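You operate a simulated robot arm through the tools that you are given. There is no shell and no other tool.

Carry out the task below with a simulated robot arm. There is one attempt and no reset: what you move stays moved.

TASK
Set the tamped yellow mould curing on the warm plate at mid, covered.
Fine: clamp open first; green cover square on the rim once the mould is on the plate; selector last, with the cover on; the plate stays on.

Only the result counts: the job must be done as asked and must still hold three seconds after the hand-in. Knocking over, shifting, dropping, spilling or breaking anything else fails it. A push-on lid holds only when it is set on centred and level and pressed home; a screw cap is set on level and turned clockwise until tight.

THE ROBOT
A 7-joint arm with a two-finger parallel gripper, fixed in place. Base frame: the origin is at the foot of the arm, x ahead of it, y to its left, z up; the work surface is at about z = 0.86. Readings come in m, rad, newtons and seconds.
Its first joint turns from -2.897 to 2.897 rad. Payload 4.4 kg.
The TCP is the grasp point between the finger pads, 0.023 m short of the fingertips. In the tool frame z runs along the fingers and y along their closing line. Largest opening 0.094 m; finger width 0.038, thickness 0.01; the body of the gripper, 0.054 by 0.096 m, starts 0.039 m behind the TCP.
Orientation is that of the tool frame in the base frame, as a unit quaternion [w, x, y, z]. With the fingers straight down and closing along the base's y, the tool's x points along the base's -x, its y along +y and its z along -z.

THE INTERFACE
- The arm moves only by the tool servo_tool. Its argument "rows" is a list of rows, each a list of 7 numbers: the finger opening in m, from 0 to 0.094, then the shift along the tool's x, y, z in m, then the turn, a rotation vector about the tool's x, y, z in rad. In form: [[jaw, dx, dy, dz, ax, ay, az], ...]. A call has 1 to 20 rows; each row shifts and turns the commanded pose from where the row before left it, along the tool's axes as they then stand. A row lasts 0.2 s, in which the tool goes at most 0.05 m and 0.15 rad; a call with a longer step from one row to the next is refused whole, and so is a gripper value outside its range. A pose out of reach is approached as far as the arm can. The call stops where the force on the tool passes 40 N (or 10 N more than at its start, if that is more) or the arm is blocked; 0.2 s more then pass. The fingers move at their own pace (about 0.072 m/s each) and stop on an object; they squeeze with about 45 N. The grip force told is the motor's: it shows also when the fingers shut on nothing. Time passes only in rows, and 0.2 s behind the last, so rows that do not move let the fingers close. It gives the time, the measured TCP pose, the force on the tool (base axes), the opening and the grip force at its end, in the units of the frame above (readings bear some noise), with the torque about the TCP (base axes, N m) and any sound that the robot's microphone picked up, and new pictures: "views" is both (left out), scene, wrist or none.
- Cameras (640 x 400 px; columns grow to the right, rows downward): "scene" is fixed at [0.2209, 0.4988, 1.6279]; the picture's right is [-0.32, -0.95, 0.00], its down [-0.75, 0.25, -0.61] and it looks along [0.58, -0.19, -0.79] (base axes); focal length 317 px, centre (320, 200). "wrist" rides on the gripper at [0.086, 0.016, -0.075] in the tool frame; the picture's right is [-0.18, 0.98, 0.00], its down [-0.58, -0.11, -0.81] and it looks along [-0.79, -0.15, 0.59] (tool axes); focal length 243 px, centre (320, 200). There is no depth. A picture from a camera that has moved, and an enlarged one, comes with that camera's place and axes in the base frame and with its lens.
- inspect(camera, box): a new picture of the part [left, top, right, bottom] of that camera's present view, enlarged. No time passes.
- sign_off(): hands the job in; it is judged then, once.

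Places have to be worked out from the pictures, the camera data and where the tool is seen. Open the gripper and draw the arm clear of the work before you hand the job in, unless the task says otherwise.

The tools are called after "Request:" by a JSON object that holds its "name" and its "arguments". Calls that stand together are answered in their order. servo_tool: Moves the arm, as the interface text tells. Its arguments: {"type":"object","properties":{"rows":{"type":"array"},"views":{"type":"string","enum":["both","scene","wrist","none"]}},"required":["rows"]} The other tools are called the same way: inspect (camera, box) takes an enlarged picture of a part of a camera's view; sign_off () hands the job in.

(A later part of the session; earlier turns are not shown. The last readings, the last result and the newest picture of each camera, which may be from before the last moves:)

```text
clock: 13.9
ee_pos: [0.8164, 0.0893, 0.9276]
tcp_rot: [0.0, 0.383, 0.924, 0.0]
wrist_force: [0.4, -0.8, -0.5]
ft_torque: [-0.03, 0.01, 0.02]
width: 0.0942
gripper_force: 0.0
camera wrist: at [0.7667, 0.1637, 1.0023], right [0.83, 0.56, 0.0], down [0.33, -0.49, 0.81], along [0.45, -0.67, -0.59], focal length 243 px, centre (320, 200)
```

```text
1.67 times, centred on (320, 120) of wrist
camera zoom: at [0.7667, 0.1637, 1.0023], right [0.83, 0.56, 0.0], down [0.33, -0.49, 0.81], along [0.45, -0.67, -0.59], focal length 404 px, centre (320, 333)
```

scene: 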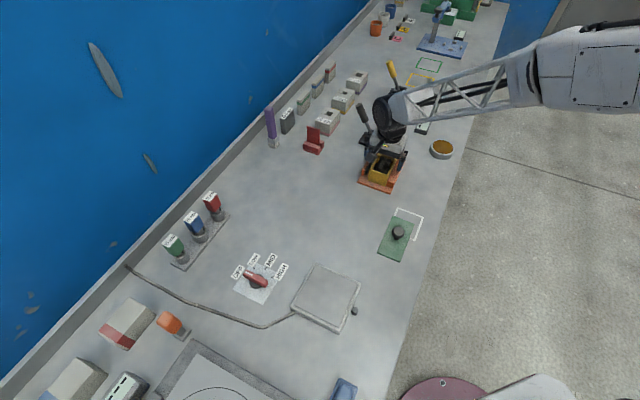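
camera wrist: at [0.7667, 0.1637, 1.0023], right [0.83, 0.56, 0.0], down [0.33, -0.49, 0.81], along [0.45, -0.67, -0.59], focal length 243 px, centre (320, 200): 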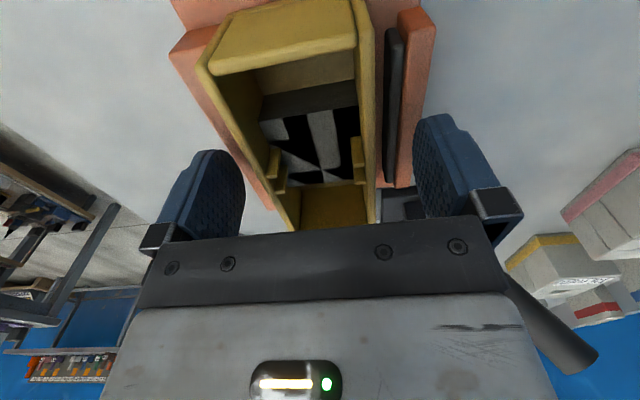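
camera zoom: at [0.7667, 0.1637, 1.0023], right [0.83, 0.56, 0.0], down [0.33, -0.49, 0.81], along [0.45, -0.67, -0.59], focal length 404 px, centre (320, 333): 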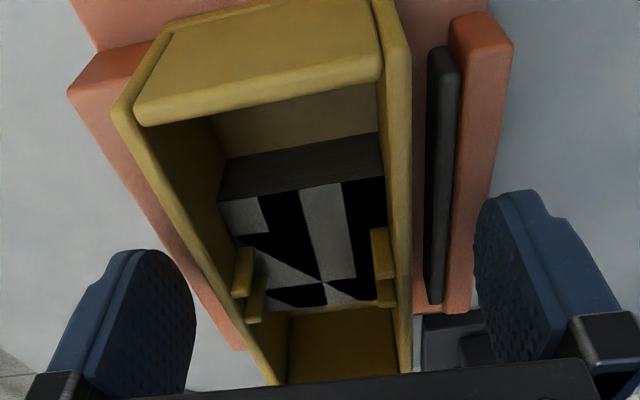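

The fingers straddle the mould near its middle with tips above the bars. I close gently in steps and read the grip.

Request:
{"name": "servo_tool", "arguments": {"rows": [[0.08, 0, 0, 0, 0, 0, 0], [0.07, 0, 0, 0, 0, 0, 0], [0.064, 0, 0, 0, 0, 0, 0], [0.06, 0, 0, 0, 0, 0, 0], [0.056, 0, 0, 0, 0, 0, 0], [0.052, 0, 0, 0, 0, 0, 0], [0.045, 0, 0, 0, 0, 0, 0], [0.04, 0, 0, 0, 0, 0, 0]]}}

Request:
{"name": "inspect", "arguments": {"camera": "wrist", "box": [160, 0, 480, 240]}}

```text
clock: 15.8
ee_pos: [0.8156, 0.0903, 0.9271]
tcp_rot: [0.0, 0.383, 0.924, 0.0]
wrist_force: [0.9, -0.6, -0.2]
ft_torque: [-0.01, -0.02, -0.02]
width: 0.0594
gripper_force: 45.2
camera wrist: at [0.7666, 0.1637, 1.0025], right [0.83, 0.56, 0.0], down [0.33, -0.49, 0.81], along [0.45, -0.67, -0.59], focal length 243 px, centre (320, 200)
```

scene: 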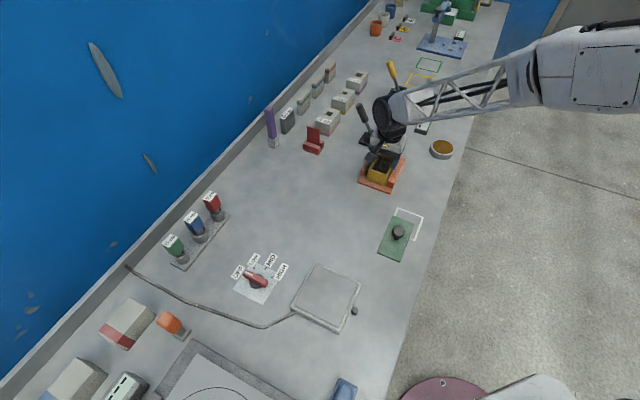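
wrist: 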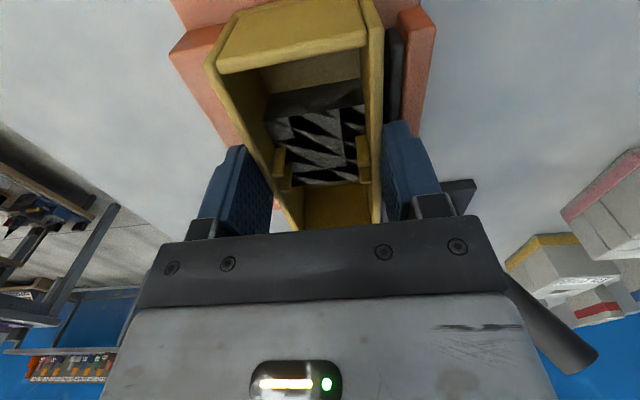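

```text
1.67 times, centred on (320, 120) of wrist
camera zoom: at [0.7666, 0.1637, 1.0025], right [0.83, 0.56, 0.0], down [0.33, -0.49, 0.81], along [0.45, -0.67, -0.59], focal length 404 px, centre (320, 333)
```

zoom: 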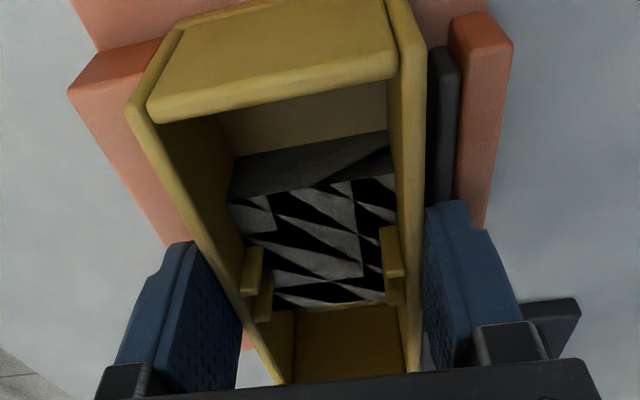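

The mould is gripped (width 0.0594, 45 N). I lift slowly to clear the cradle bars and check that it comes up level.

Request:
{"name": "servo_tool", "arguments": {"rows": [[0.04, 0, 0, -0.004, 0, 0, 0], [0.04, 0, 0, -0.008, 0, 0, 0], [0.04, 0, 0, -0.01, 0, 0, 0], [0.04, 0, 0, -0.012, 0, 0, 0], [0.04, 0, 0, -0.015, 0, 0, 0], [0.04, 0, 0, -0.015, 0, 0, 0], [0.04, 0, 0, -0.01, 0, 0, 0], [0.04, 0, 0, 0, 0, 0, 0]]}}

Request:
{"name": "inspect", "arguments": {"camera": "scene", "box": [345, 100, 425, 200]}}

Request:
{"name": "inspect", "arguments": {"camera": "wrist", "box": [160, 0, 480, 240]}}

```text
clock: 17.6
ee_pos: [0.8146, 0.0916, 1.0016]
tcp_rot: [0.0, 0.383, 0.924, 0.0]
wrist_force: [0.2, -0.6, -0.5]
ft_torque: [0.01, 0.02, 0.02]
width: 0.0401
gripper_force: 0.1
camera wrist: at [0.7657, 0.1652, 1.0761], right [0.83, 0.56, 0.0], down [0.33, -0.49, 0.81], along [0.45, -0.67, -0.59], focal length 243 px, centre (320, 200)
```

scene: 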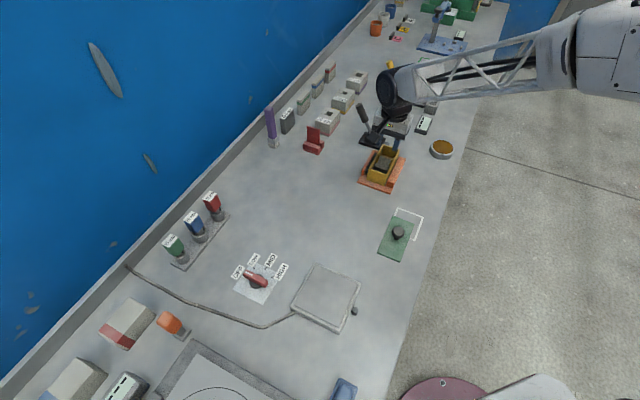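
wrist: 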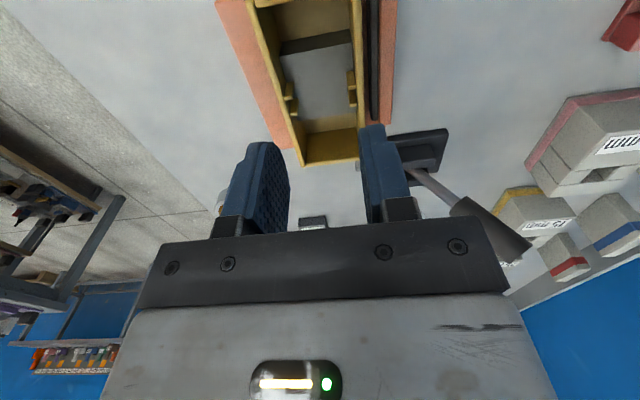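

```text
4.00 times, centred on (385, 150) of scene
camera zoom: at [0.2209, 0.4988, 1.6279], right [-0.32, -0.95, 0.0], down [-0.75, 0.25, -0.61], along [0.58, -0.19, -0.79], focal length 1267 px, centre (60, 400)
```

zoom: 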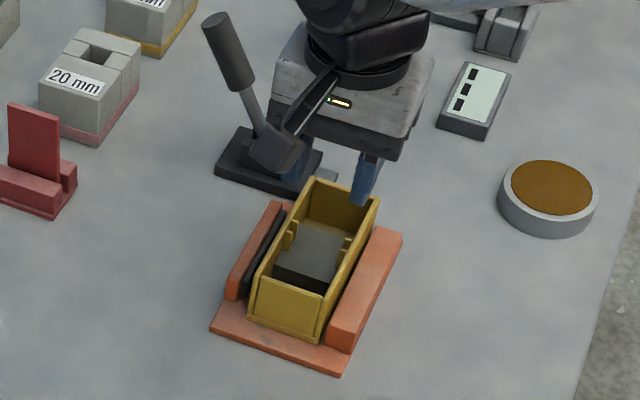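

```text
1.67 times, centred on (320, 120) of wrist
camera zoom: at [0.7657, 0.1652, 1.0761], right [0.83, 0.56, 0.0], down [0.33, -0.49, 0.81], along [0.45, -0.67, -0.59], focal length 404 px, centre (320, 333)
```

zoom: 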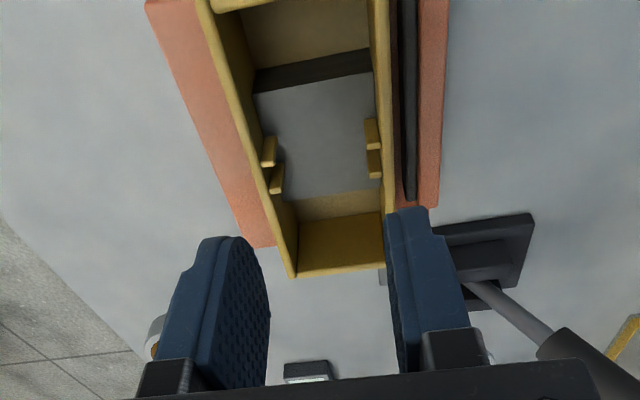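

The fingers slipped off: the width reads 0.040 with no grip force and the mould is still in the cradle, apparently unharmed. I need to find out whether I gripped too shallowly or it is still held, so I zoom in on the bars, jaw and mould walls.

Request:
{"name": "inspect", "arguments": {"camera": "scene", "box": [362, 165, 394, 187]}}

Request:
{"name": "inspect", "arguments": {"camera": "scene", "box": [360, 145, 392, 170]}}

Request:
{"name": "inspect", "arguments": {"camera": "scene", "box": [376, 150, 408, 190]}}

Request:
{"name": "inspect", "arguments": {"camera": "wrist", "box": [260, 60, 420, 180]}}

```text
16.00 times, centred on (378, 176) of scene
camera zoom: at [0.2209, 0.4988, 1.6279], right [-0.32, -0.95, 0.0], down [-0.75, 0.25, -0.61], along [0.58, -0.19, -0.79], focal length 5069 px, centre (-608, 584)
```

zoom: 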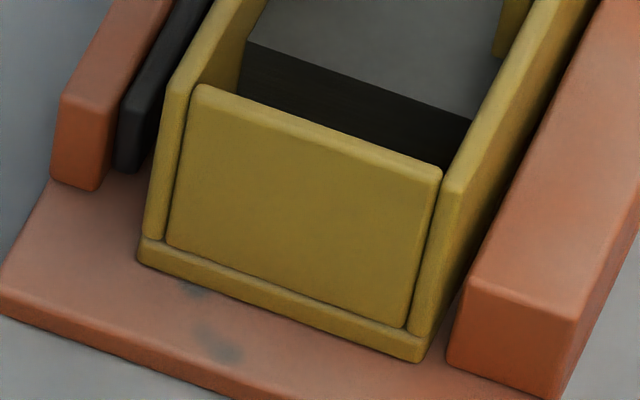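

```text
16.00 times, centred on (376, 158) of scene
camera zoom: at [0.2209, 0.4988, 1.6279], right [-0.32, -0.95, 0.0], down [-0.75, 0.25, -0.61], along [0.58, -0.19, -0.79], focal length 5069 px, centre (-576, 880)
```

zoom: 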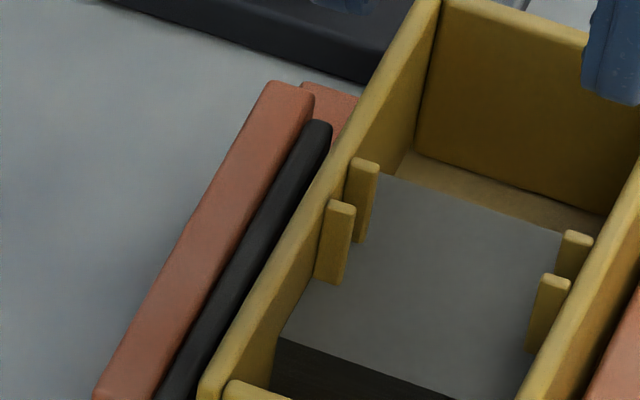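

```text
10.00 times, centred on (392, 170) of scene
camera zoom: at [0.2209, 0.4988, 1.6279], right [-0.32, -0.95, 0.0], down [-0.75, 0.25, -0.61], along [0.58, -0.19, -0.79], focal length 3168 px, centre (-400, 500)
```

zoom: 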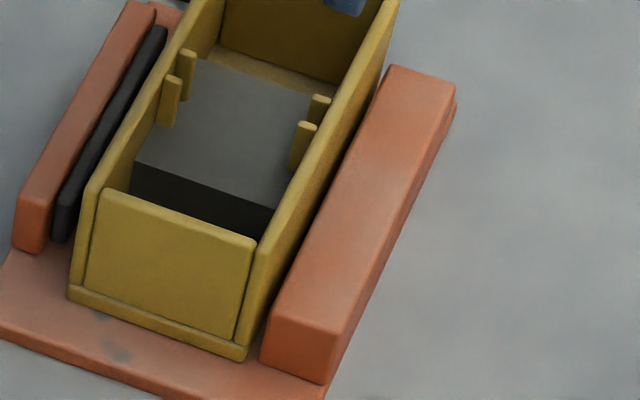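

```text
3.33 times, centred on (340, 120) of wrist
camera zoom: at [0.7657, 0.1652, 1.0761], right [0.83, 0.56, 0.0], down [0.33, -0.49, 0.81], along [0.45, -0.67, -0.59], focal length 809 px, centre (253, 467)
```

zoom: 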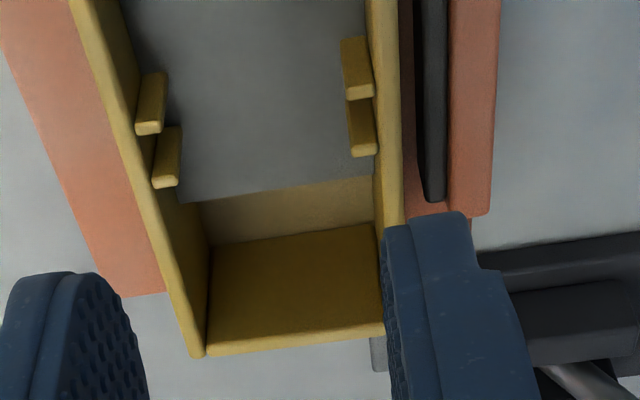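

My earlier rim height was too high: with the known grip width (0.0594) the grip-phase view fits rim z≈0.915 and bar tops ≈0.890, so only ~11 mm of rounded fingertip was on the walls. I'll open, shift ~10 mm toward the mould's true centre and re-measure before gripping deeper.

Request:
{"name": "servo_tool", "arguments": {"rows": [[0.094, -0.005, 0, 0, 0, 0, 0], [0.094, -0.005, 0, 0, 0, 0, 0], [0.094, 0, 0, 0, 0, 0, 0], [0.094, 0, 0, 0, 0, 0, 0]], "views": "wrist"}}

Request:
{"name": "inspect", "arguments": {"camera": "wrist", "box": [220, 0, 420, 170]}}

Request:
{"name": "inspect", "arguments": {"camera": "scene", "box": [355, 130, 419, 192]}}

```text
clock: 18.6
ee_pos: [0.8229, 0.0848, 1.0019]
tcp_rot: [0.0, 0.383, 0.924, 0.0]
wrist_force: [-0.8, 0.5, 0.2]
ft_torque: [0.02, 0.0, 0.0]
width: 0.0939
gripper_force: 0.1
camera wrist: at [0.7728, 0.158, 1.0765], right [0.83, 0.56, 0.0], down [0.33, -0.49, 0.81], along [0.45, -0.67, -0.59], focal length 243 px, centre (320, 200)
```

wrist: 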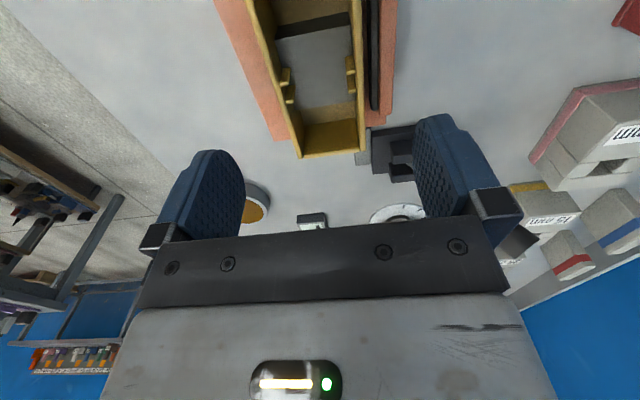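

```text
2.35 times, centred on (320, 85) of wrist
camera zoom: at [0.7728, 0.158, 1.0765], right [0.83, 0.56, 0.0], down [0.33, -0.49, 0.81], along [0.45, -0.67, -0.59], focal length 571 px, centre (320, 471)
```

zoom: 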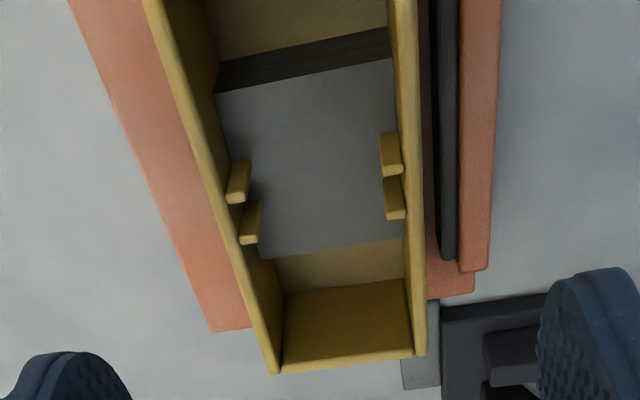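

```text
6.45 times, centred on (387, 161) of scene
camera zoom: at [0.2209, 0.4988, 1.6279], right [-0.32, -0.95, 0.0], down [-0.75, 0.25, -0.61], along [0.58, -0.19, -0.79], focal length 2044 px, centre (-112, 452)
```

zoom: 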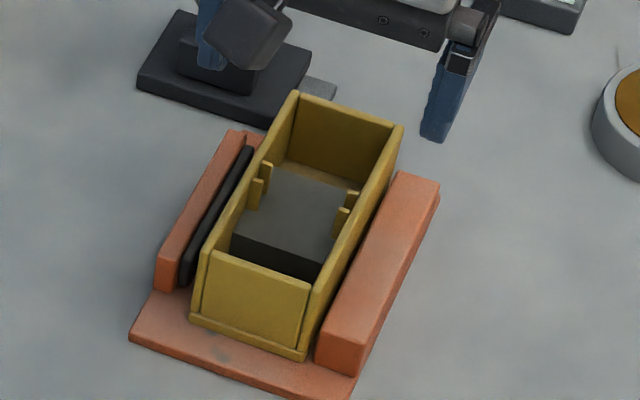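

Now the mould centre is within ~3–5 mm of the TCP lengthwise and ~1 mm across; rim ≈0.911–0.915. I descend to TCP z≈0.916, reading force for any contact with the bars.

Request:
{"name": "servo_tool", "arguments": {"rows": [[0.094, -0.003, -0.001, 0.02, 0, 0, 0], [0.094, 0, 0, 0.02, 0, 0, 0], [0.094, 0, 0, 0.02, 0, 0, 0], [0.094, 0, 0, 0.015, 0, 0, 0], [0.094, 0, 0, 0.01, 0, 0, 0], [0.094, 0, 0, 0, 0, 0, 0]]}}

Request:
{"name": "inspect", "arguments": {"camera": "scene", "box": [355, 130, 419, 192]}}

Request:
{"name": "inspect", "arguments": {"camera": "wrist", "box": [160, 0, 480, 240]}}

```text
clock: 19.9
ee_pos: [0.8245, 0.0812, 0.9163]
tcp_rot: [0.0, 0.383, 0.924, 0.001]
wrist_force: [-10.4, -2.0, 18.4]
ft_torque: [-0.72, 0.87, -0.3]
width: 0.094
gripper_force: 0.0
camera wrist: at [0.7748, 0.1543, 0.9919], right [0.83, 0.56, 0.0], down [0.33, -0.49, 0.81], along [0.45, -0.67, -0.59], focal length 243 px, centre (320, 200)
```

scene: 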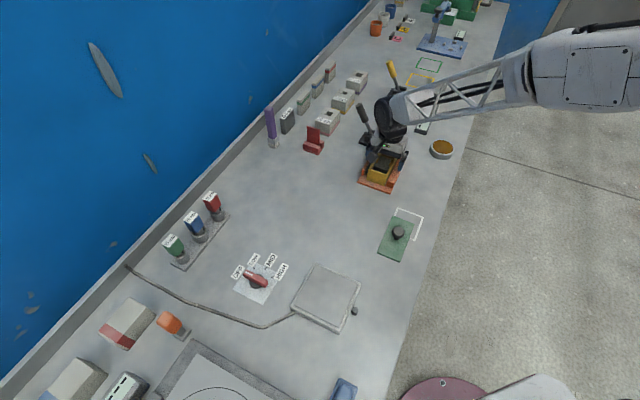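
wrist: 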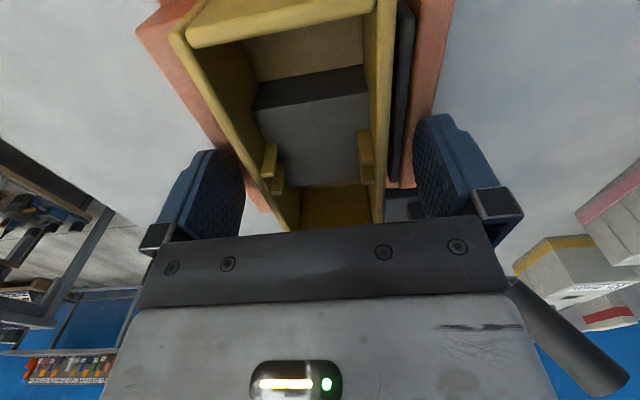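

```text
6.45 times, centred on (387, 161) of scene
camera zoom: at [0.2209, 0.4988, 1.6279], right [-0.32, -0.95, 0.0], down [-0.75, 0.25, -0.61], along [0.58, -0.19, -0.79], focal length 2044 px, centre (-112, 452)
```

zoom: 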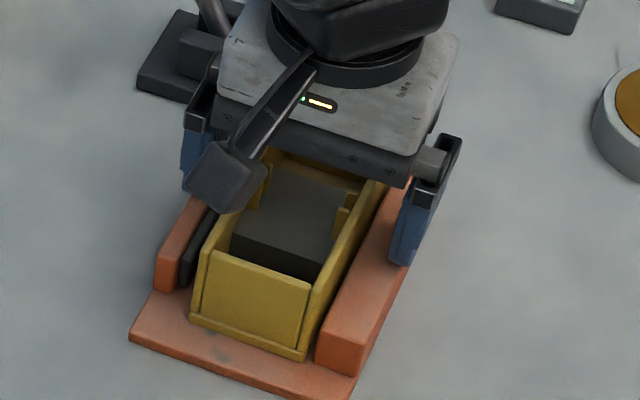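

```text
1.67 times, centred on (320, 120) of wrist
camera zoom: at [0.7748, 0.1543, 0.9919], right [0.83, 0.56, 0.0], down [0.33, -0.49, 0.81], along [0.45, -0.67, -0.59], focal length 404 px, centre (320, 333)
```

zoom: 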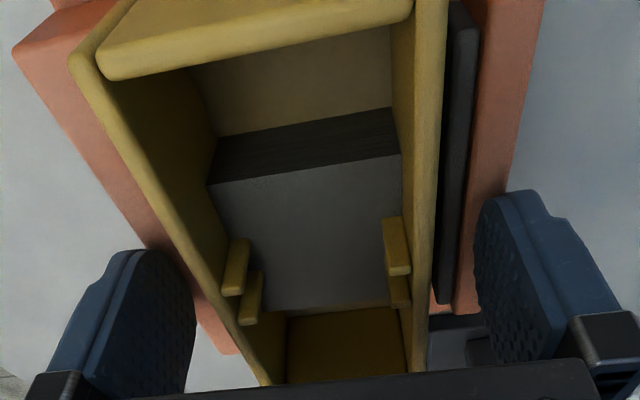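

The front finger is lightly touching the front bar (18 N up, torque matches), so tips are at ≈0.893, the lowest possible. I raise 2 mm to clear it, then grip with full squeeze.

Request:
{"name": "servo_tool", "arguments": {"rows": [[0.094, 0, 0, -0.002, 0, 0, 0], [0.08, 0, 0, 0, 0, 0, 0], [0.07, 0, 0, 0, 0, 0, 0], [0.064, 0, 0, 0, 0, 0, 0], [0.06, 0, 0, 0, 0, 0, 0], [0.05, 0, 0, 0, 0, 0, 0], [0.0, 0, 0, 0, 0, 0, 0], [0.0, 0, 0, 0, 0, 0, 0]]}}

Request:
{"name": "inspect", "arguments": {"camera": "wrist", "box": [160, 0, 480, 240]}}

Request:
{"name": "inspect", "arguments": {"camera": "scene", "box": [355, 130, 419, 192]}}

```text
clock: 21.8
ee_pos: [0.8254, 0.0812, 0.9177]
tcp_rot: [0.0, 0.383, 0.924, 0.0]
wrist_force: [-0.4, -0.6, -0.1]
ft_torque: [0.04, 0.01, 0.0]
width: 0.0597
gripper_force: 44.7
camera wrist: at [0.7749, 0.1543, 0.9925], right [0.83, 0.56, 0.0], down [0.33, -0.49, 0.81], along [0.45, -0.67, -0.59], focal length 243 px, centre (320, 200)
```

scene: 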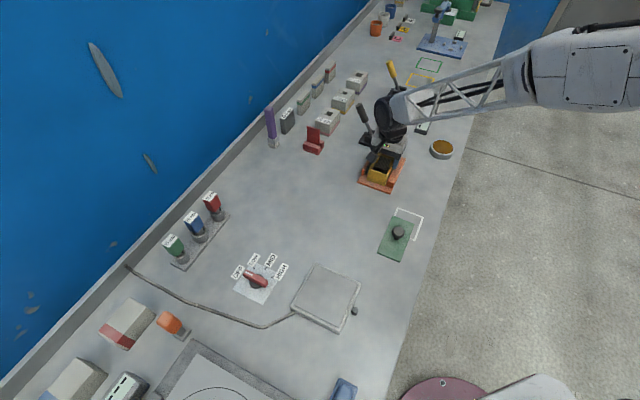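
wrist: 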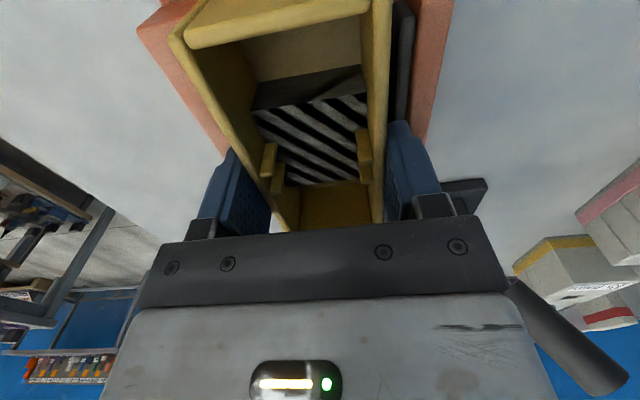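

```text
1.67 times, centred on (320, 120) of wrist
camera zoom: at [0.7749, 0.1543, 0.9925], right [0.83, 0.56, 0.0], down [0.33, -0.49, 0.81], along [0.45, -0.67, -0.59], focal length 404 px, centre (320, 333)
```

zoom: 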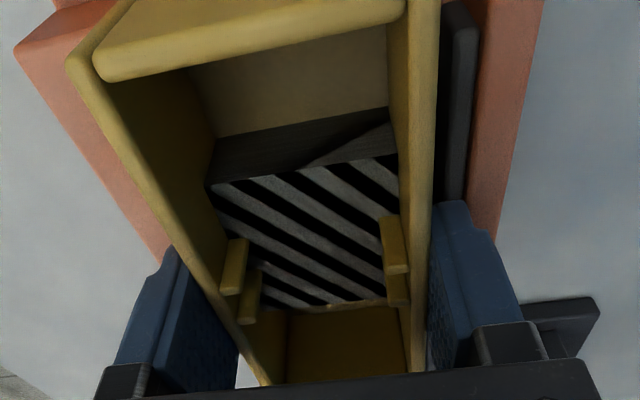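

```text
6.45 times, centred on (387, 161) of scene
camera zoom: at [0.2209, 0.4988, 1.6279], right [-0.32, -0.95, 0.0], down [-0.75, 0.25, -0.61], along [0.58, -0.19, -0.79], focal length 2044 px, centre (-112, 452)
```

zoom: 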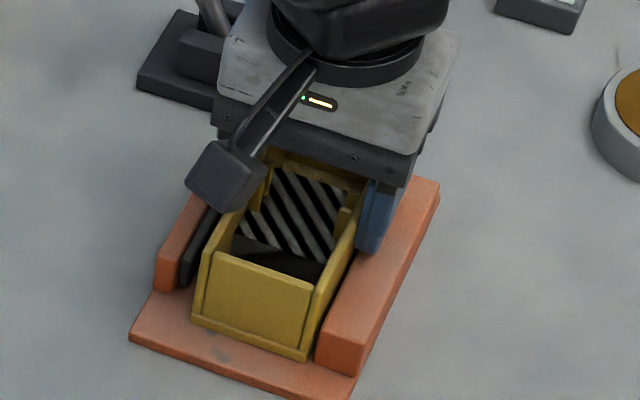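

Gripped again at 0.0597 with ~9 mm more depth. I lift very slowly about 10 mm and read weight and width.

Request:
{"name": "servo_tool", "arguments": {"rows": [[0.0, 0, 0, -0.001, 0, 0, 0], [0.0, 0, 0, -0.002, 0, 0, 0], [0.0, 0, 0, -0.002, 0, 0, 0], [0.0, 0, 0, -0.002, 0, 0, 0], [0.0, 0, 0, -0.001, 0, 0, 0], [0.0, 0, 0, 0, 0, 0, 0]]}}

Request:
{"name": "inspect", "arguments": {"camera": "scene", "box": [355, 130, 419, 192]}}

Request:
{"name": "inspect", "arguments": {"camera": "wrist", "box": [160, 0, 480, 240]}}

```text
clock: 23.1
ee_pos: [0.8236, 0.0794, 0.9266]
tcp_rot: [0.0, 0.384, 0.923, 0.0]
wrist_force: [-0.8, 0.1, -3.2]
ft_torque: [-0.01, 0.01, -0.02]
width: 0.0596
gripper_force: 44.7
camera wrist: at [0.7748, 0.1539, 1.0011], right [0.83, 0.56, 0.0], down [0.33, -0.49, 0.81], along [0.45, -0.67, -0.59], focal length 243 px, centre (320, 200)
```

scene: 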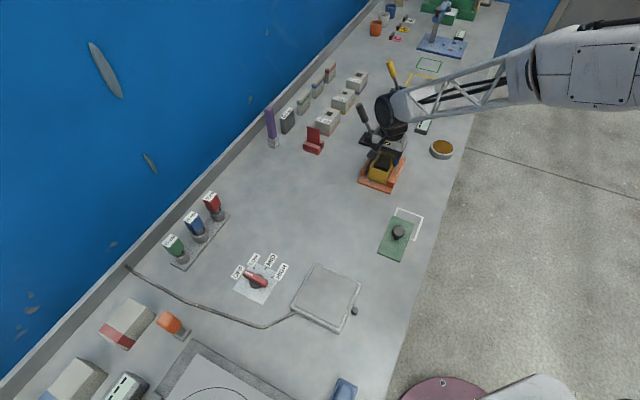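
wrist: 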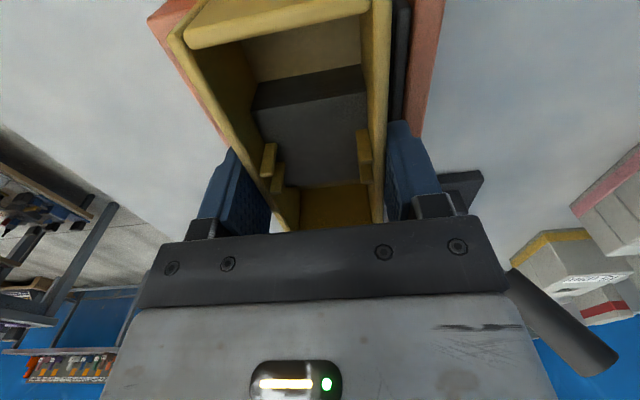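

```text
6.45 times, centred on (387, 161) of scene
camera zoom: at [0.2209, 0.4988, 1.6279], right [-0.32, -0.95, 0.0], down [-0.75, 0.25, -0.61], along [0.58, -0.19, -0.79], focal length 2044 px, centre (-112, 452)
```

zoom: 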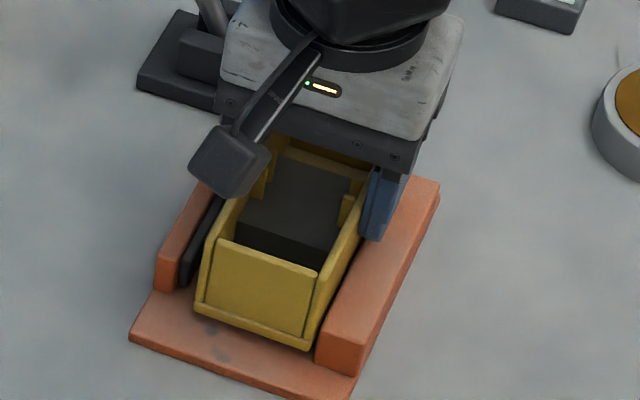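

```text
1.67 times, centred on (320, 120) of wrist
camera zoom: at [0.7748, 0.1539, 1.0011], right [0.83, 0.56, 0.0], down [0.33, -0.49, 0.81], along [0.45, -0.67, -0.59], focal length 404 px, centre (320, 333)
```

zoom: 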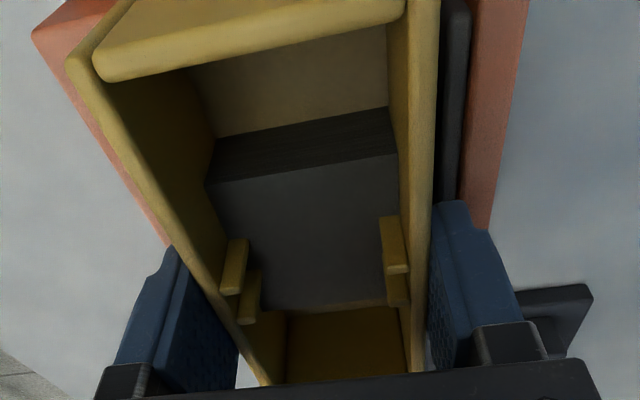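

It's lifting now: about 3 N load, mould level and unchanged relative to the fingers. I continue up slowly to carrying height.

Request:
{"name": "servo_tool", "arguments": {"rows": [[0.0, 0, 0, -0.003, 0, 0, 0], [0.0, 0, 0, -0.005, 0, 0, 0], [0.0, 0, 0, -0.007, 0, 0, 0], [0.0, 0, 0, -0.009, 0, 0, 0], [0.0, 0, 0, -0.01, 0, 0, 0], [0.0, 0, 0, -0.01, 0, 0, 0], [0.0, 0, 0, -0.01, 0, 0, 0], [0.0, 0, 0, -0.009, 0, 0, 0], [0.0, 0, 0, -0.006, 0, 0, 0], [0.0, 0, 0, -0.003, 0, 0, 0], [0.0, 0, 0, 0, 0, 0, 0]]}}

Request:
{"name": "inspect", "arguments": {"camera": "scene", "box": [345, 110, 425, 200]}}

Request:
{"name": "inspect", "arguments": {"camera": "wrist", "box": [160, 0, 480, 240]}}

```text
clock: 25.6
ee_pos: [0.8247, 0.0804, 0.9978]
tcp_rot: [0.0, 0.383, 0.924, 0.001]
wrist_force: [0.0, -0.4, -1.7]
ft_torque: [-0.02, -0.02, 0.01]
width: 0.0597
gripper_force: 45.1
camera wrist: at [0.7748, 0.1541, 1.0734], right [0.83, 0.56, 0.0], down [0.33, -0.49, 0.81], along [0.45, -0.67, -0.59], focal length 243 px, centre (320, 200)
```

scene: 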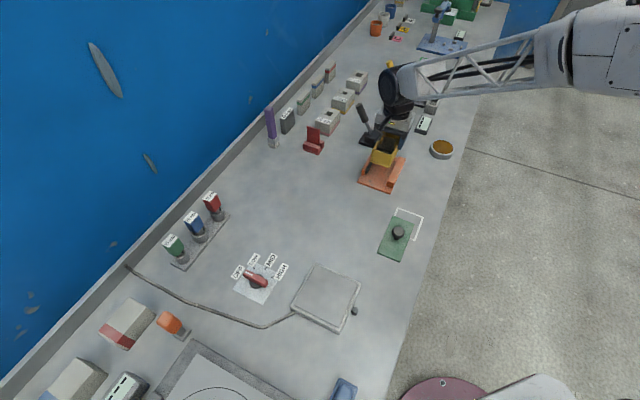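
wrist: 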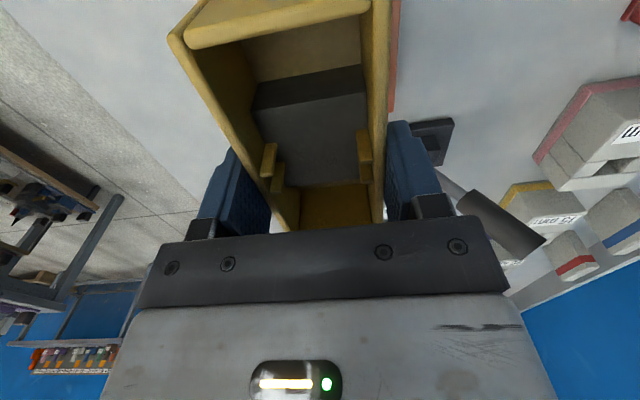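

```text
4.44 times, centred on (385, 155) of scene
camera zoom: at [0.2209, 0.4988, 1.6279], right [-0.32, -0.95, 0.0], down [-0.75, 0.25, -0.61], along [0.58, -0.19, -0.79], focal length 1408 px, centre (31, 400)
```

zoom: 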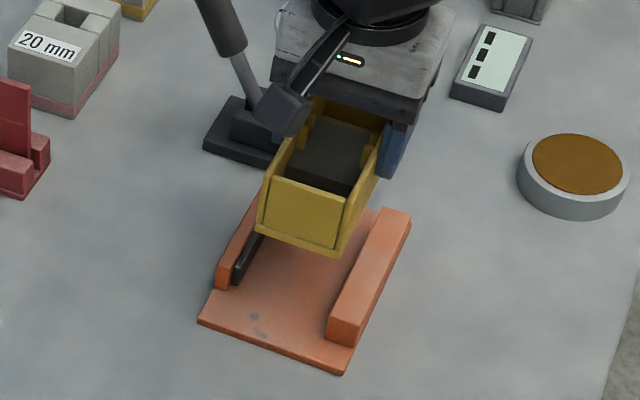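

```text
1.67 times, centred on (320, 120) of wrist
camera zoom: at [0.7748, 0.1541, 1.0734], right [0.83, 0.56, 0.0], down [0.33, -0.49, 0.81], along [0.45, -0.67, -0.59], focal length 404 px, centre (320, 333)
```

zoom: 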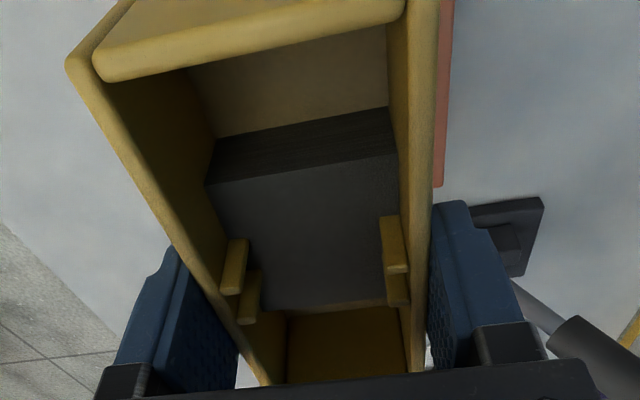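

The mould is held firmly and level (rim at TCP height, centre about 2–3 mm behind the TCP). Before carrying I zoom on the plate to fix its centre and height.

Request:
{"name": "inspect", "arguments": {"camera": "scene", "box": [280, 250, 376, 335]}}

Request:
{"name": "inspect", "arguments": {"camera": "scene", "box": [284, 290, 364, 335]}}

```text
4.71 times, centred on (328, 292) of scene
camera zoom: at [0.2209, 0.4988, 1.6279], right [-0.32, -0.95, 0.0], down [-0.75, 0.25, -0.61], along [0.58, -0.19, -0.79], focal length 1491 px, centre (282, -235)
```

zoom: 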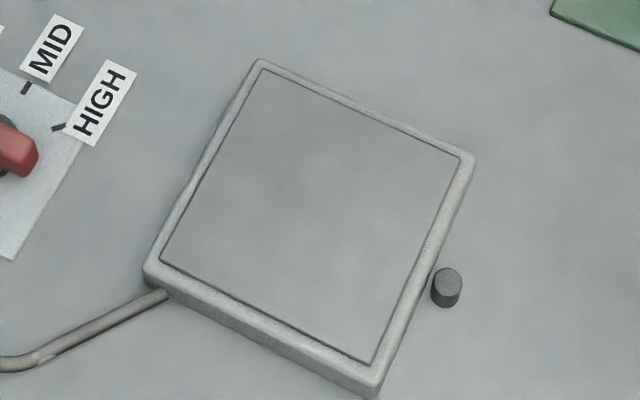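

```text
8.00 times, centred on (324, 312) of scene
camera zoom: at [0.2209, 0.4988, 1.6279], right [-0.32, -0.95, 0.0], down [-0.75, 0.25, -0.61], along [0.58, -0.19, -0.79], focal length 2534 px, centre (288, -700)
```

zoom: 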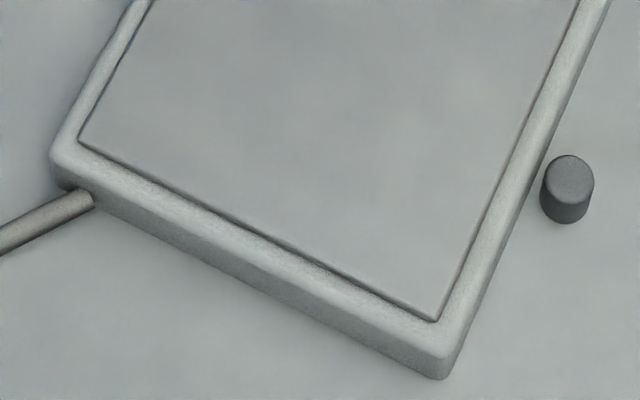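

Inner plate surface computes to a 0.117 m square centred at about (0.491, 0.391), top ≈0.875, square with the tool yaw. I carry the mould there at constant height with gentle ramps.

Request:
{"name": "servo_tool", "arguments": {"rows": [[0.0, 0.01, -0.001, 0, 0, 0, 0], [0.0, 0.02, -0.001, 0, 0, 0, 0], [0.0, 0.03, -0.001, 0, 0, 0, 0], [0.0, 0.03, -0.001, 0, 0, 0, 0], [0.0, 0.03, -0.001, 0, 0, 0, 0], [0.0, 0.03, -0.001, 0, 0, 0, 0], [0.0, 0.03, -0.001, 0, 0, 0, 0], [0.0, 0.03, -0.001, 0, 0, 0, 0], [0.0, 0.03, -0.001, 0, 0, 0, 0], [0.0, 0.03, -0.001, 0, 0, 0, 0], [0.0, 0.03, -0.001, 0, 0, 0, 0], [0.0, 0.03, -0.001, 0, 0, 0, 0], [0.0, 0.03, -0.001, 0, 0, 0, 0], [0.0, 0.03, -0.001, 0, 0, 0, 0], [0.0, 0.03, -0.001, 0, 0, 0, 0], [0.0, 0.02, -0.001, 0, 0, 0, 0], [0.0, 0.013, -0.001, 0, 0, 0, 0], [0.0, 0, 0, 0, 0, 0, 0]]}}

Request:
{"name": "inspect", "arguments": {"camera": "scene", "box": [260, 200, 400, 340]}}

Request:
{"name": "inspect", "arguments": {"camera": "wrist", "box": [160, 0, 480, 240]}}

```text
clock: 29.4
ee_pos: [0.492, 0.3887, 0.9988]
tcp_rot: [0.0, 0.384, 0.923, 0.0]
wrist_force: [-0.7, -0.4, -3.6]
ft_torque: [-0.02, 0.01, -0.02]
width: 0.0599
gripper_force: 44.6
camera wrist: at [0.4423, 0.4631, 1.0738], right [0.83, 0.56, 0.0], down [0.33, -0.49, 0.81], along [0.45, -0.67, -0.59], focal length 243 px, centre (320, 200)
```

scene: 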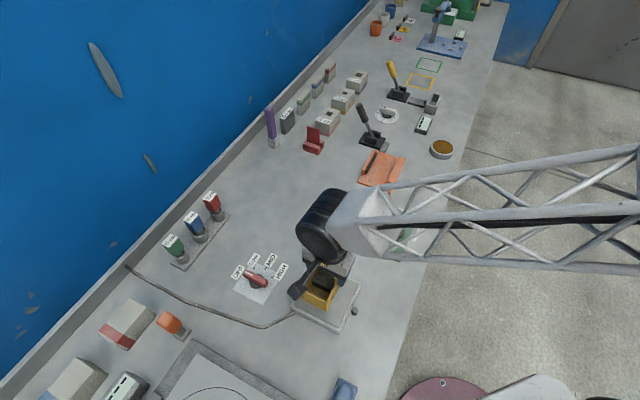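
wrist: 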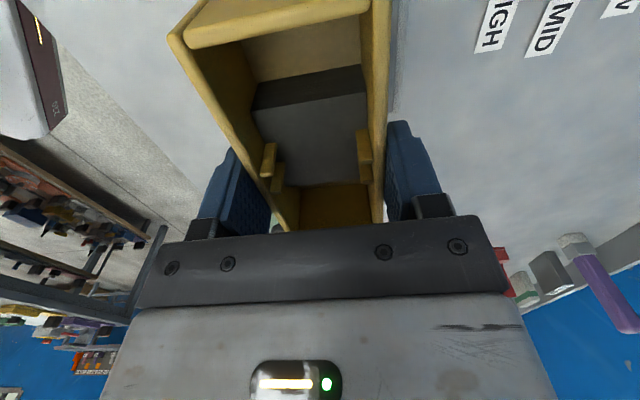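

```text
2.86 times, centred on (330, 270) of scene
camera zoom: at [0.2209, 0.4988, 1.6279], right [-0.32, -0.95, 0.0], down [-0.75, 0.25, -0.61], along [0.58, -0.19, -0.79], focal length 905 px, centre (291, 0)
```

zoom: 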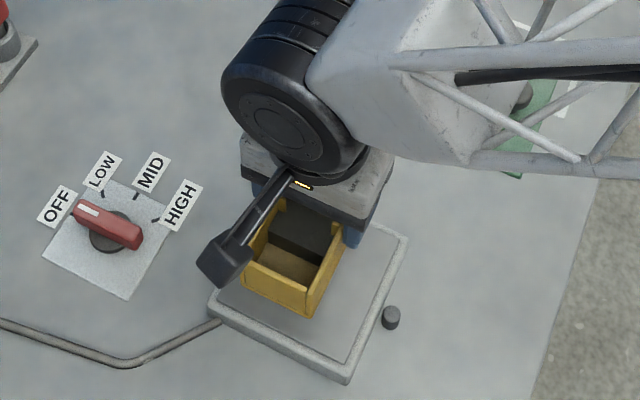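

```text
1.67 times, centred on (320, 120) of wrist
camera zoom: at [0.4423, 0.4631, 1.0738], right [0.83, 0.56, 0.0], down [0.33, -0.49, 0.81], along [0.45, -0.67, -0.59], focal length 404 px, centre (320, 333)
```

zoom: 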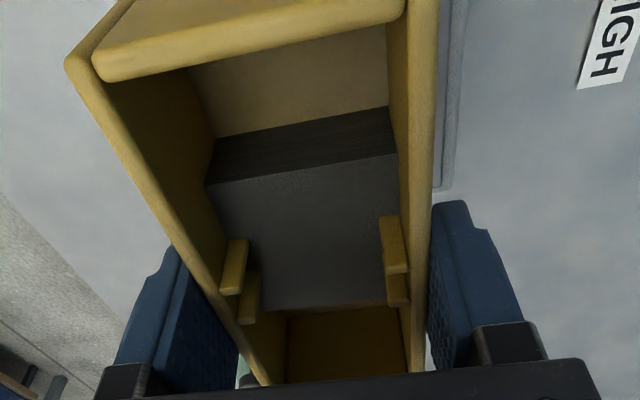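

The mould is over the plate as planned. I lower to about 15 mm above it and check alignment in the scene view.

Request:
{"name": "servo_tool", "arguments": {"rows": [[0.0, 0, 0, 0.006, 0, 0, 0], [0.0, 0, 0, 0.01, 0, 0, 0], [0.0, 0, 0, 0.012, 0, 0, 0], [0.0, 0, 0, 0.012, 0, 0, 0], [0.0, 0, 0, 0.01, 0, 0, 0], [0.0, 0, 0, 0.006, 0, 0, 0], [0.0, 0, 0, 0, 0, 0, 0]]}}

Request:
{"name": "inspect", "arguments": {"camera": "scene", "box": [280, 240, 376, 335]}}

```text
clock: 30.9
ee_pos: [0.493, 0.3883, 0.9439]
tcp_rot: [0.0, 0.384, 0.923, 0.0]
wrist_force: [0.3, 0.3, -3.6]
ft_torque: [0.02, -0.03, 0.0]
width: 0.0597
gripper_force: 45.5
camera wrist: at [0.4424, 0.4625, 1.0189], right [0.83, 0.56, 0.0], down [0.33, -0.49, 0.81], along [0.45, -0.67, -0.59], focal length 243 px, centre (320, 200)
```

scene: 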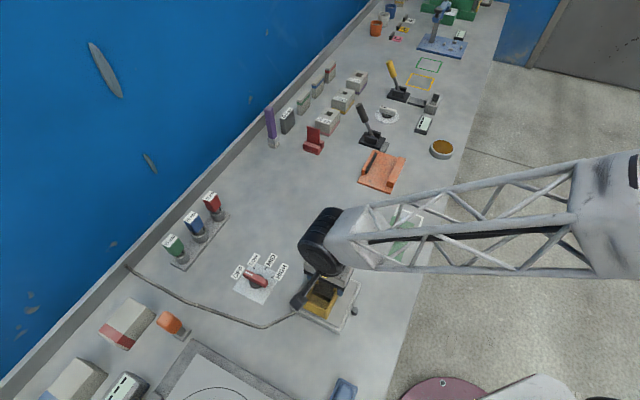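
wrist: 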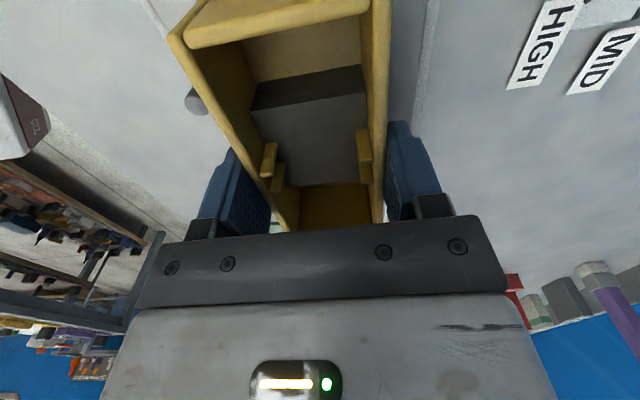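

```text
4.21 times, centred on (328, 288) of scene
camera zoom: at [0.2209, 0.4988, 1.6279], right [-0.32, -0.95, 0.0], down [-0.75, 0.25, -0.61], along [0.58, -0.19, -0.79], focal length 1334 px, centre (286, -168)
```

zoom: 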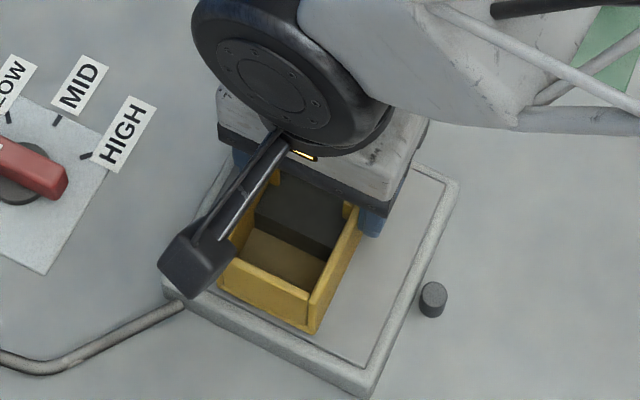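

Relative to the plate in the same view, the mould sits centred lengthwise but ~5 mm toward the wall; I shift 5 mm toward the front, then lower in small steps until touch-down shows in the force.

Request:
{"name": "servo_tool", "arguments": {"rows": [[0.0, 0.0, -0.003, 0.002, 0, 0, 0], [0.0, 0.0, -0.0025, 0.003, 0, 0, 0], [0.0, 0, 0, 0.003, 0, 0, 0], [0.0, 0, 0, 0.003, 0, 0, 0], [0.0, 0, 0, 0.002, 0, 0, 0], [0.0, 0, 0, 0, 0, 0, 0]]}}

Request:
{"name": "inspect", "arguments": {"camera": "scene", "box": [280, 250, 376, 335]}}

```text
clock: 31.7
ee_pos: [0.4903, 0.3867, 0.9403]
tcp_rot: [0.002, 0.383, 0.924, 0.003]
wrist_force: [1.1, -0.6, 1.2]
ft_torque: [-0.17, 0.0, 0.09]
width: 0.0595
gripper_force: 44.7
stopped in row 3: the force on the tool passed its limit at 93 N (the readings are from after the stop); the commanded pose is now the measured one
camera wrist: at [0.4399, 0.46, 1.0153], right [0.83, 0.56, 0.01], down [0.33, -0.49, 0.81], along [0.46, -0.66, -0.59], focal length 243 px, centre (320, 200)
```

scene: 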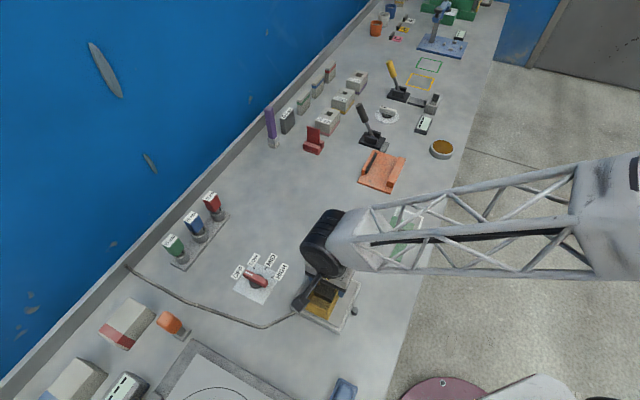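
wrist: 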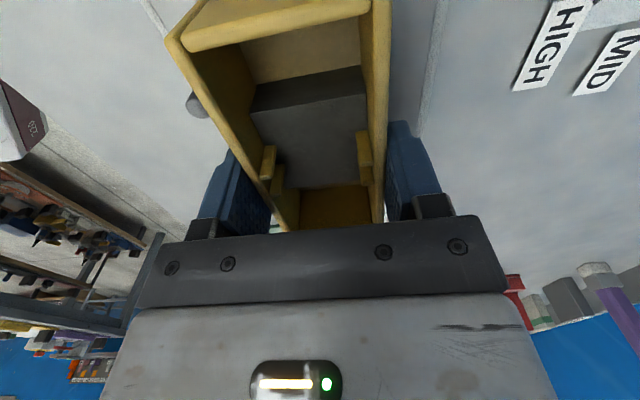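

```text
4.71 times, centred on (328, 292) of scene
camera zoom: at [0.2209, 0.4988, 1.6279], right [-0.32, -0.95, 0.0], down [-0.75, 0.25, -0.61], along [0.58, -0.19, -0.79], focal length 1491 px, centre (282, -235)
```

zoom: 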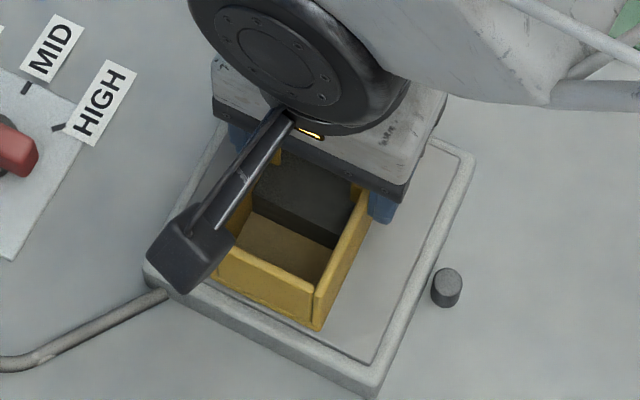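

Touch-down came at TCP z≈0.940 (the plate is higher than I thought, ≈0.888), and with that height the mould should go ~6 mm nearer and ~5 mm to the front to be centred. I lift 6 mm, undo the small tilt picked up at contact, and shift.

Request:
{"name": "servo_tool", "arguments": {"rows": [[0.0, 0, 0, -0.004, 0, 0, 0], [0.0, 0, 0, -0.004, 0.007, 0.0014, 0], [0.0, 0.003, -0.0025, 0, 0, 0, 0], [0.0, 0.0035, -0.0025, 0, 0, 0, 0], [0.0, 0, 0, 0, 0, 0, 0], [0.0, 0, 0, 0, 0, 0, 0]]}}

Request:
{"name": "inspect", "arguments": {"camera": "scene", "box": [280, 250, 376, 335]}}

Request:
{"name": "inspect", "arguments": {"camera": "wrist", "box": [160, 0, 480, 240]}}

```text
clock: 33.1
ee_pos: [0.482, 0.3872, 0.9487]
tcp_rot: [-0.001, 0.383, 0.924, 0.0]
wrist_force: [-0.4, -0.5, -3.4]
ft_torque: [0.01, -0.03, 0.0]
width: 0.0596
gripper_force: 44.8
camera wrist: at [0.4318, 0.4611, 1.0231], right [0.83, 0.56, 0.0], down [0.33, -0.49, 0.81], along [0.45, -0.67, -0.59], focal length 243 px, centre (320, 200)
```

scene: 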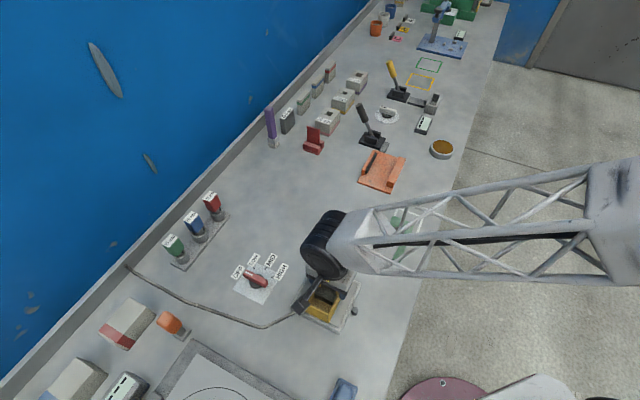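
wrist: 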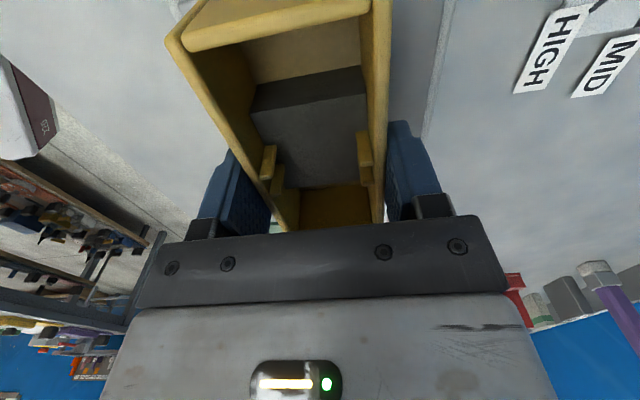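

```text
4.71 times, centred on (328, 292) of scene
camera zoom: at [0.2209, 0.4988, 1.6279], right [-0.32, -0.95, 0.0], down [-0.75, 0.25, -0.61], along [0.58, -0.19, -0.79], focal length 1491 px, centre (282, -235)
```

zoom: 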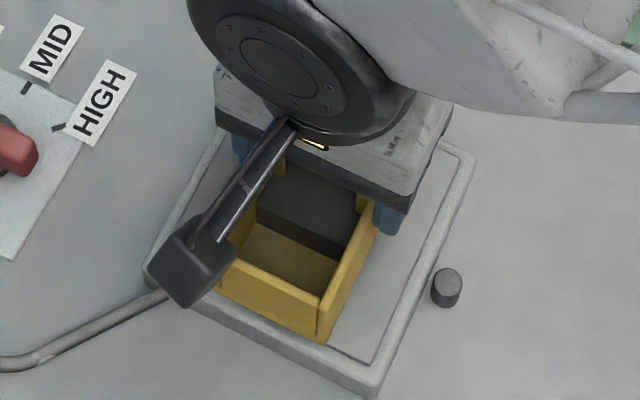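

```text
1.67 times, centred on (320, 120) of wrist
camera zoom: at [0.4318, 0.4611, 1.0231], right [0.83, 0.56, 0.0], down [0.33, -0.49, 0.81], along [0.45, -0.67, -0.59], focal length 404 px, centre (320, 333)
```

zoom: 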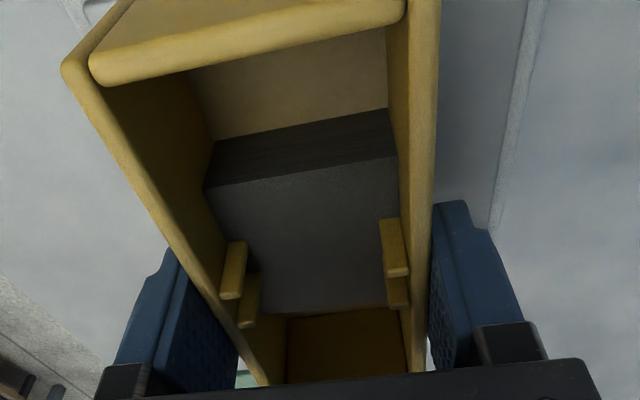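

Alignment now looks right (centre within ~1 mm lengthwise, ~3 mm across). I lower with fine steps to touch-down.

Request:
{"name": "servo_tool", "arguments": {"rows": [[0.0, 0, 0, 0.003, 0, 0, 0], [0.0, 0, 0, 0.002, 0, 0, 0], [0.0, 0, 0, 0.001, 0, 0, 0], [0.0, 0, 0, 0.0008, 0, 0, 0], [0.0, 0, 0, 0.0005, 0, 0, 0], [0.0, 0, 0, 0.0005, 0, 0, 0], [0.0, 0, 0, 0, 0, 0, 0]], "views": "scene"}}

```text
clock: 34.7
ee_pos: [0.482, 0.3854, 0.9409]
tcp_rot: [-0.001, 0.384, 0.924, 0.001]
wrist_force: [0.5, 0.1, -3.1]
ft_torque: [-0.02, -0.01, 0.03]
width: 0.0597
gripper_force: 45.3
```

scene: 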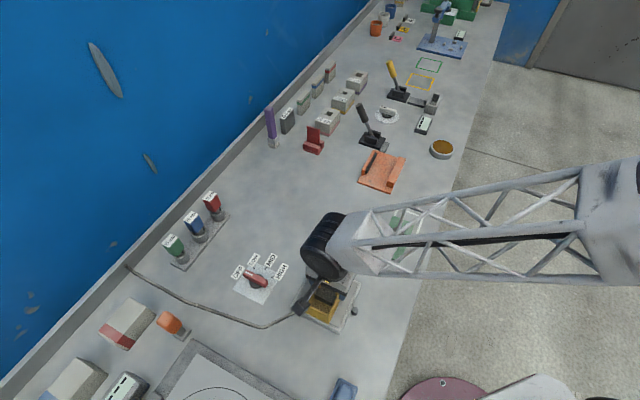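

Still hanging (force ≈ -3 N, weight unsupported) at z 0.941. I continue in 0.5–0.7 mm steps.

Request:
{"name": "servo_tool", "arguments": {"rows": [[0.0, 0, 0, 0.0007, 0, 0, 0], [0.0, 0, 0, 0.0007, 0, 0, 0], [0.0, 0, 0, 0.0007, 0, 0, 0], [0.0, 0, 0, 0, 0, 0, 0]], "views": "none"}}

```text
clock: 35.7
ee_pos: [0.4818, 0.3891, 0.9384]
tcp_rot: [0.0, 0.383, 0.924, 0.001]
wrist_force: [4.5, -7.4, 37.3]
ft_torque: [-0.16, 0.07, 0.04]
width: 0.0598
gripper_force: 45.0
```

Touch-down: 37 N of support. I ease up slightly, then open the fingers slowly to release the mould on the plate.

Request:
{"name": "servo_tool", "arguments": {"rows": [[0.0, 0, 0, -0.0008, 0, 0, 0], [0.0, 0, 0, 0, 0, 0, 0]], "views": "scene"}}

Request:
{"name": "inspect", "arguments": {"camera": "scene", "box": [280, 250, 376, 335]}}

```text
clock: 36.3
ee_pos: [0.4819, 0.3894, 0.938]
tcp_rot: [-0.001, 0.383, 0.924, 0.0]
wrist_force: [6.1, 4.6, 19.1]
ft_torque: [0.38, -0.65, 0.0]
width: 0.0599
gripper_force: 45.0
```

scene: 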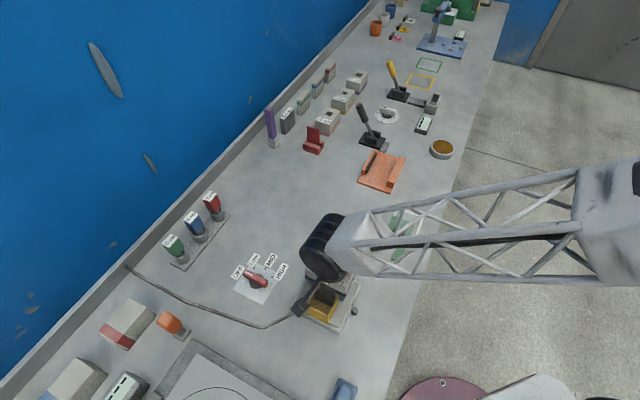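

```text
4.71 times, centred on (328, 292) of scene
camera zoom: at [0.2209, 0.4988, 1.6279], right [-0.32, -0.95, 0.0], down [-0.75, 0.25, -0.61], along [0.58, -0.19, -0.79], focal length 1491 px, centre (282, -235)
```

zoom: 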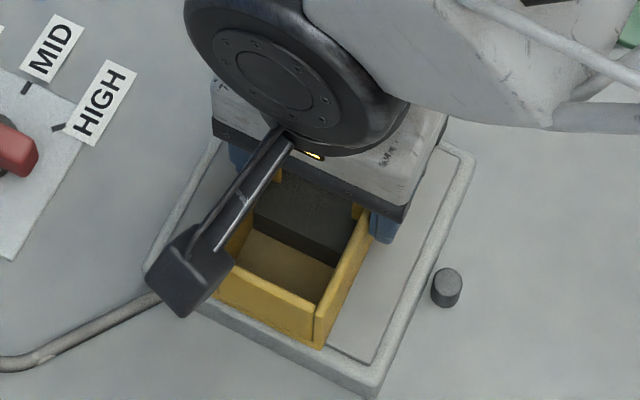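

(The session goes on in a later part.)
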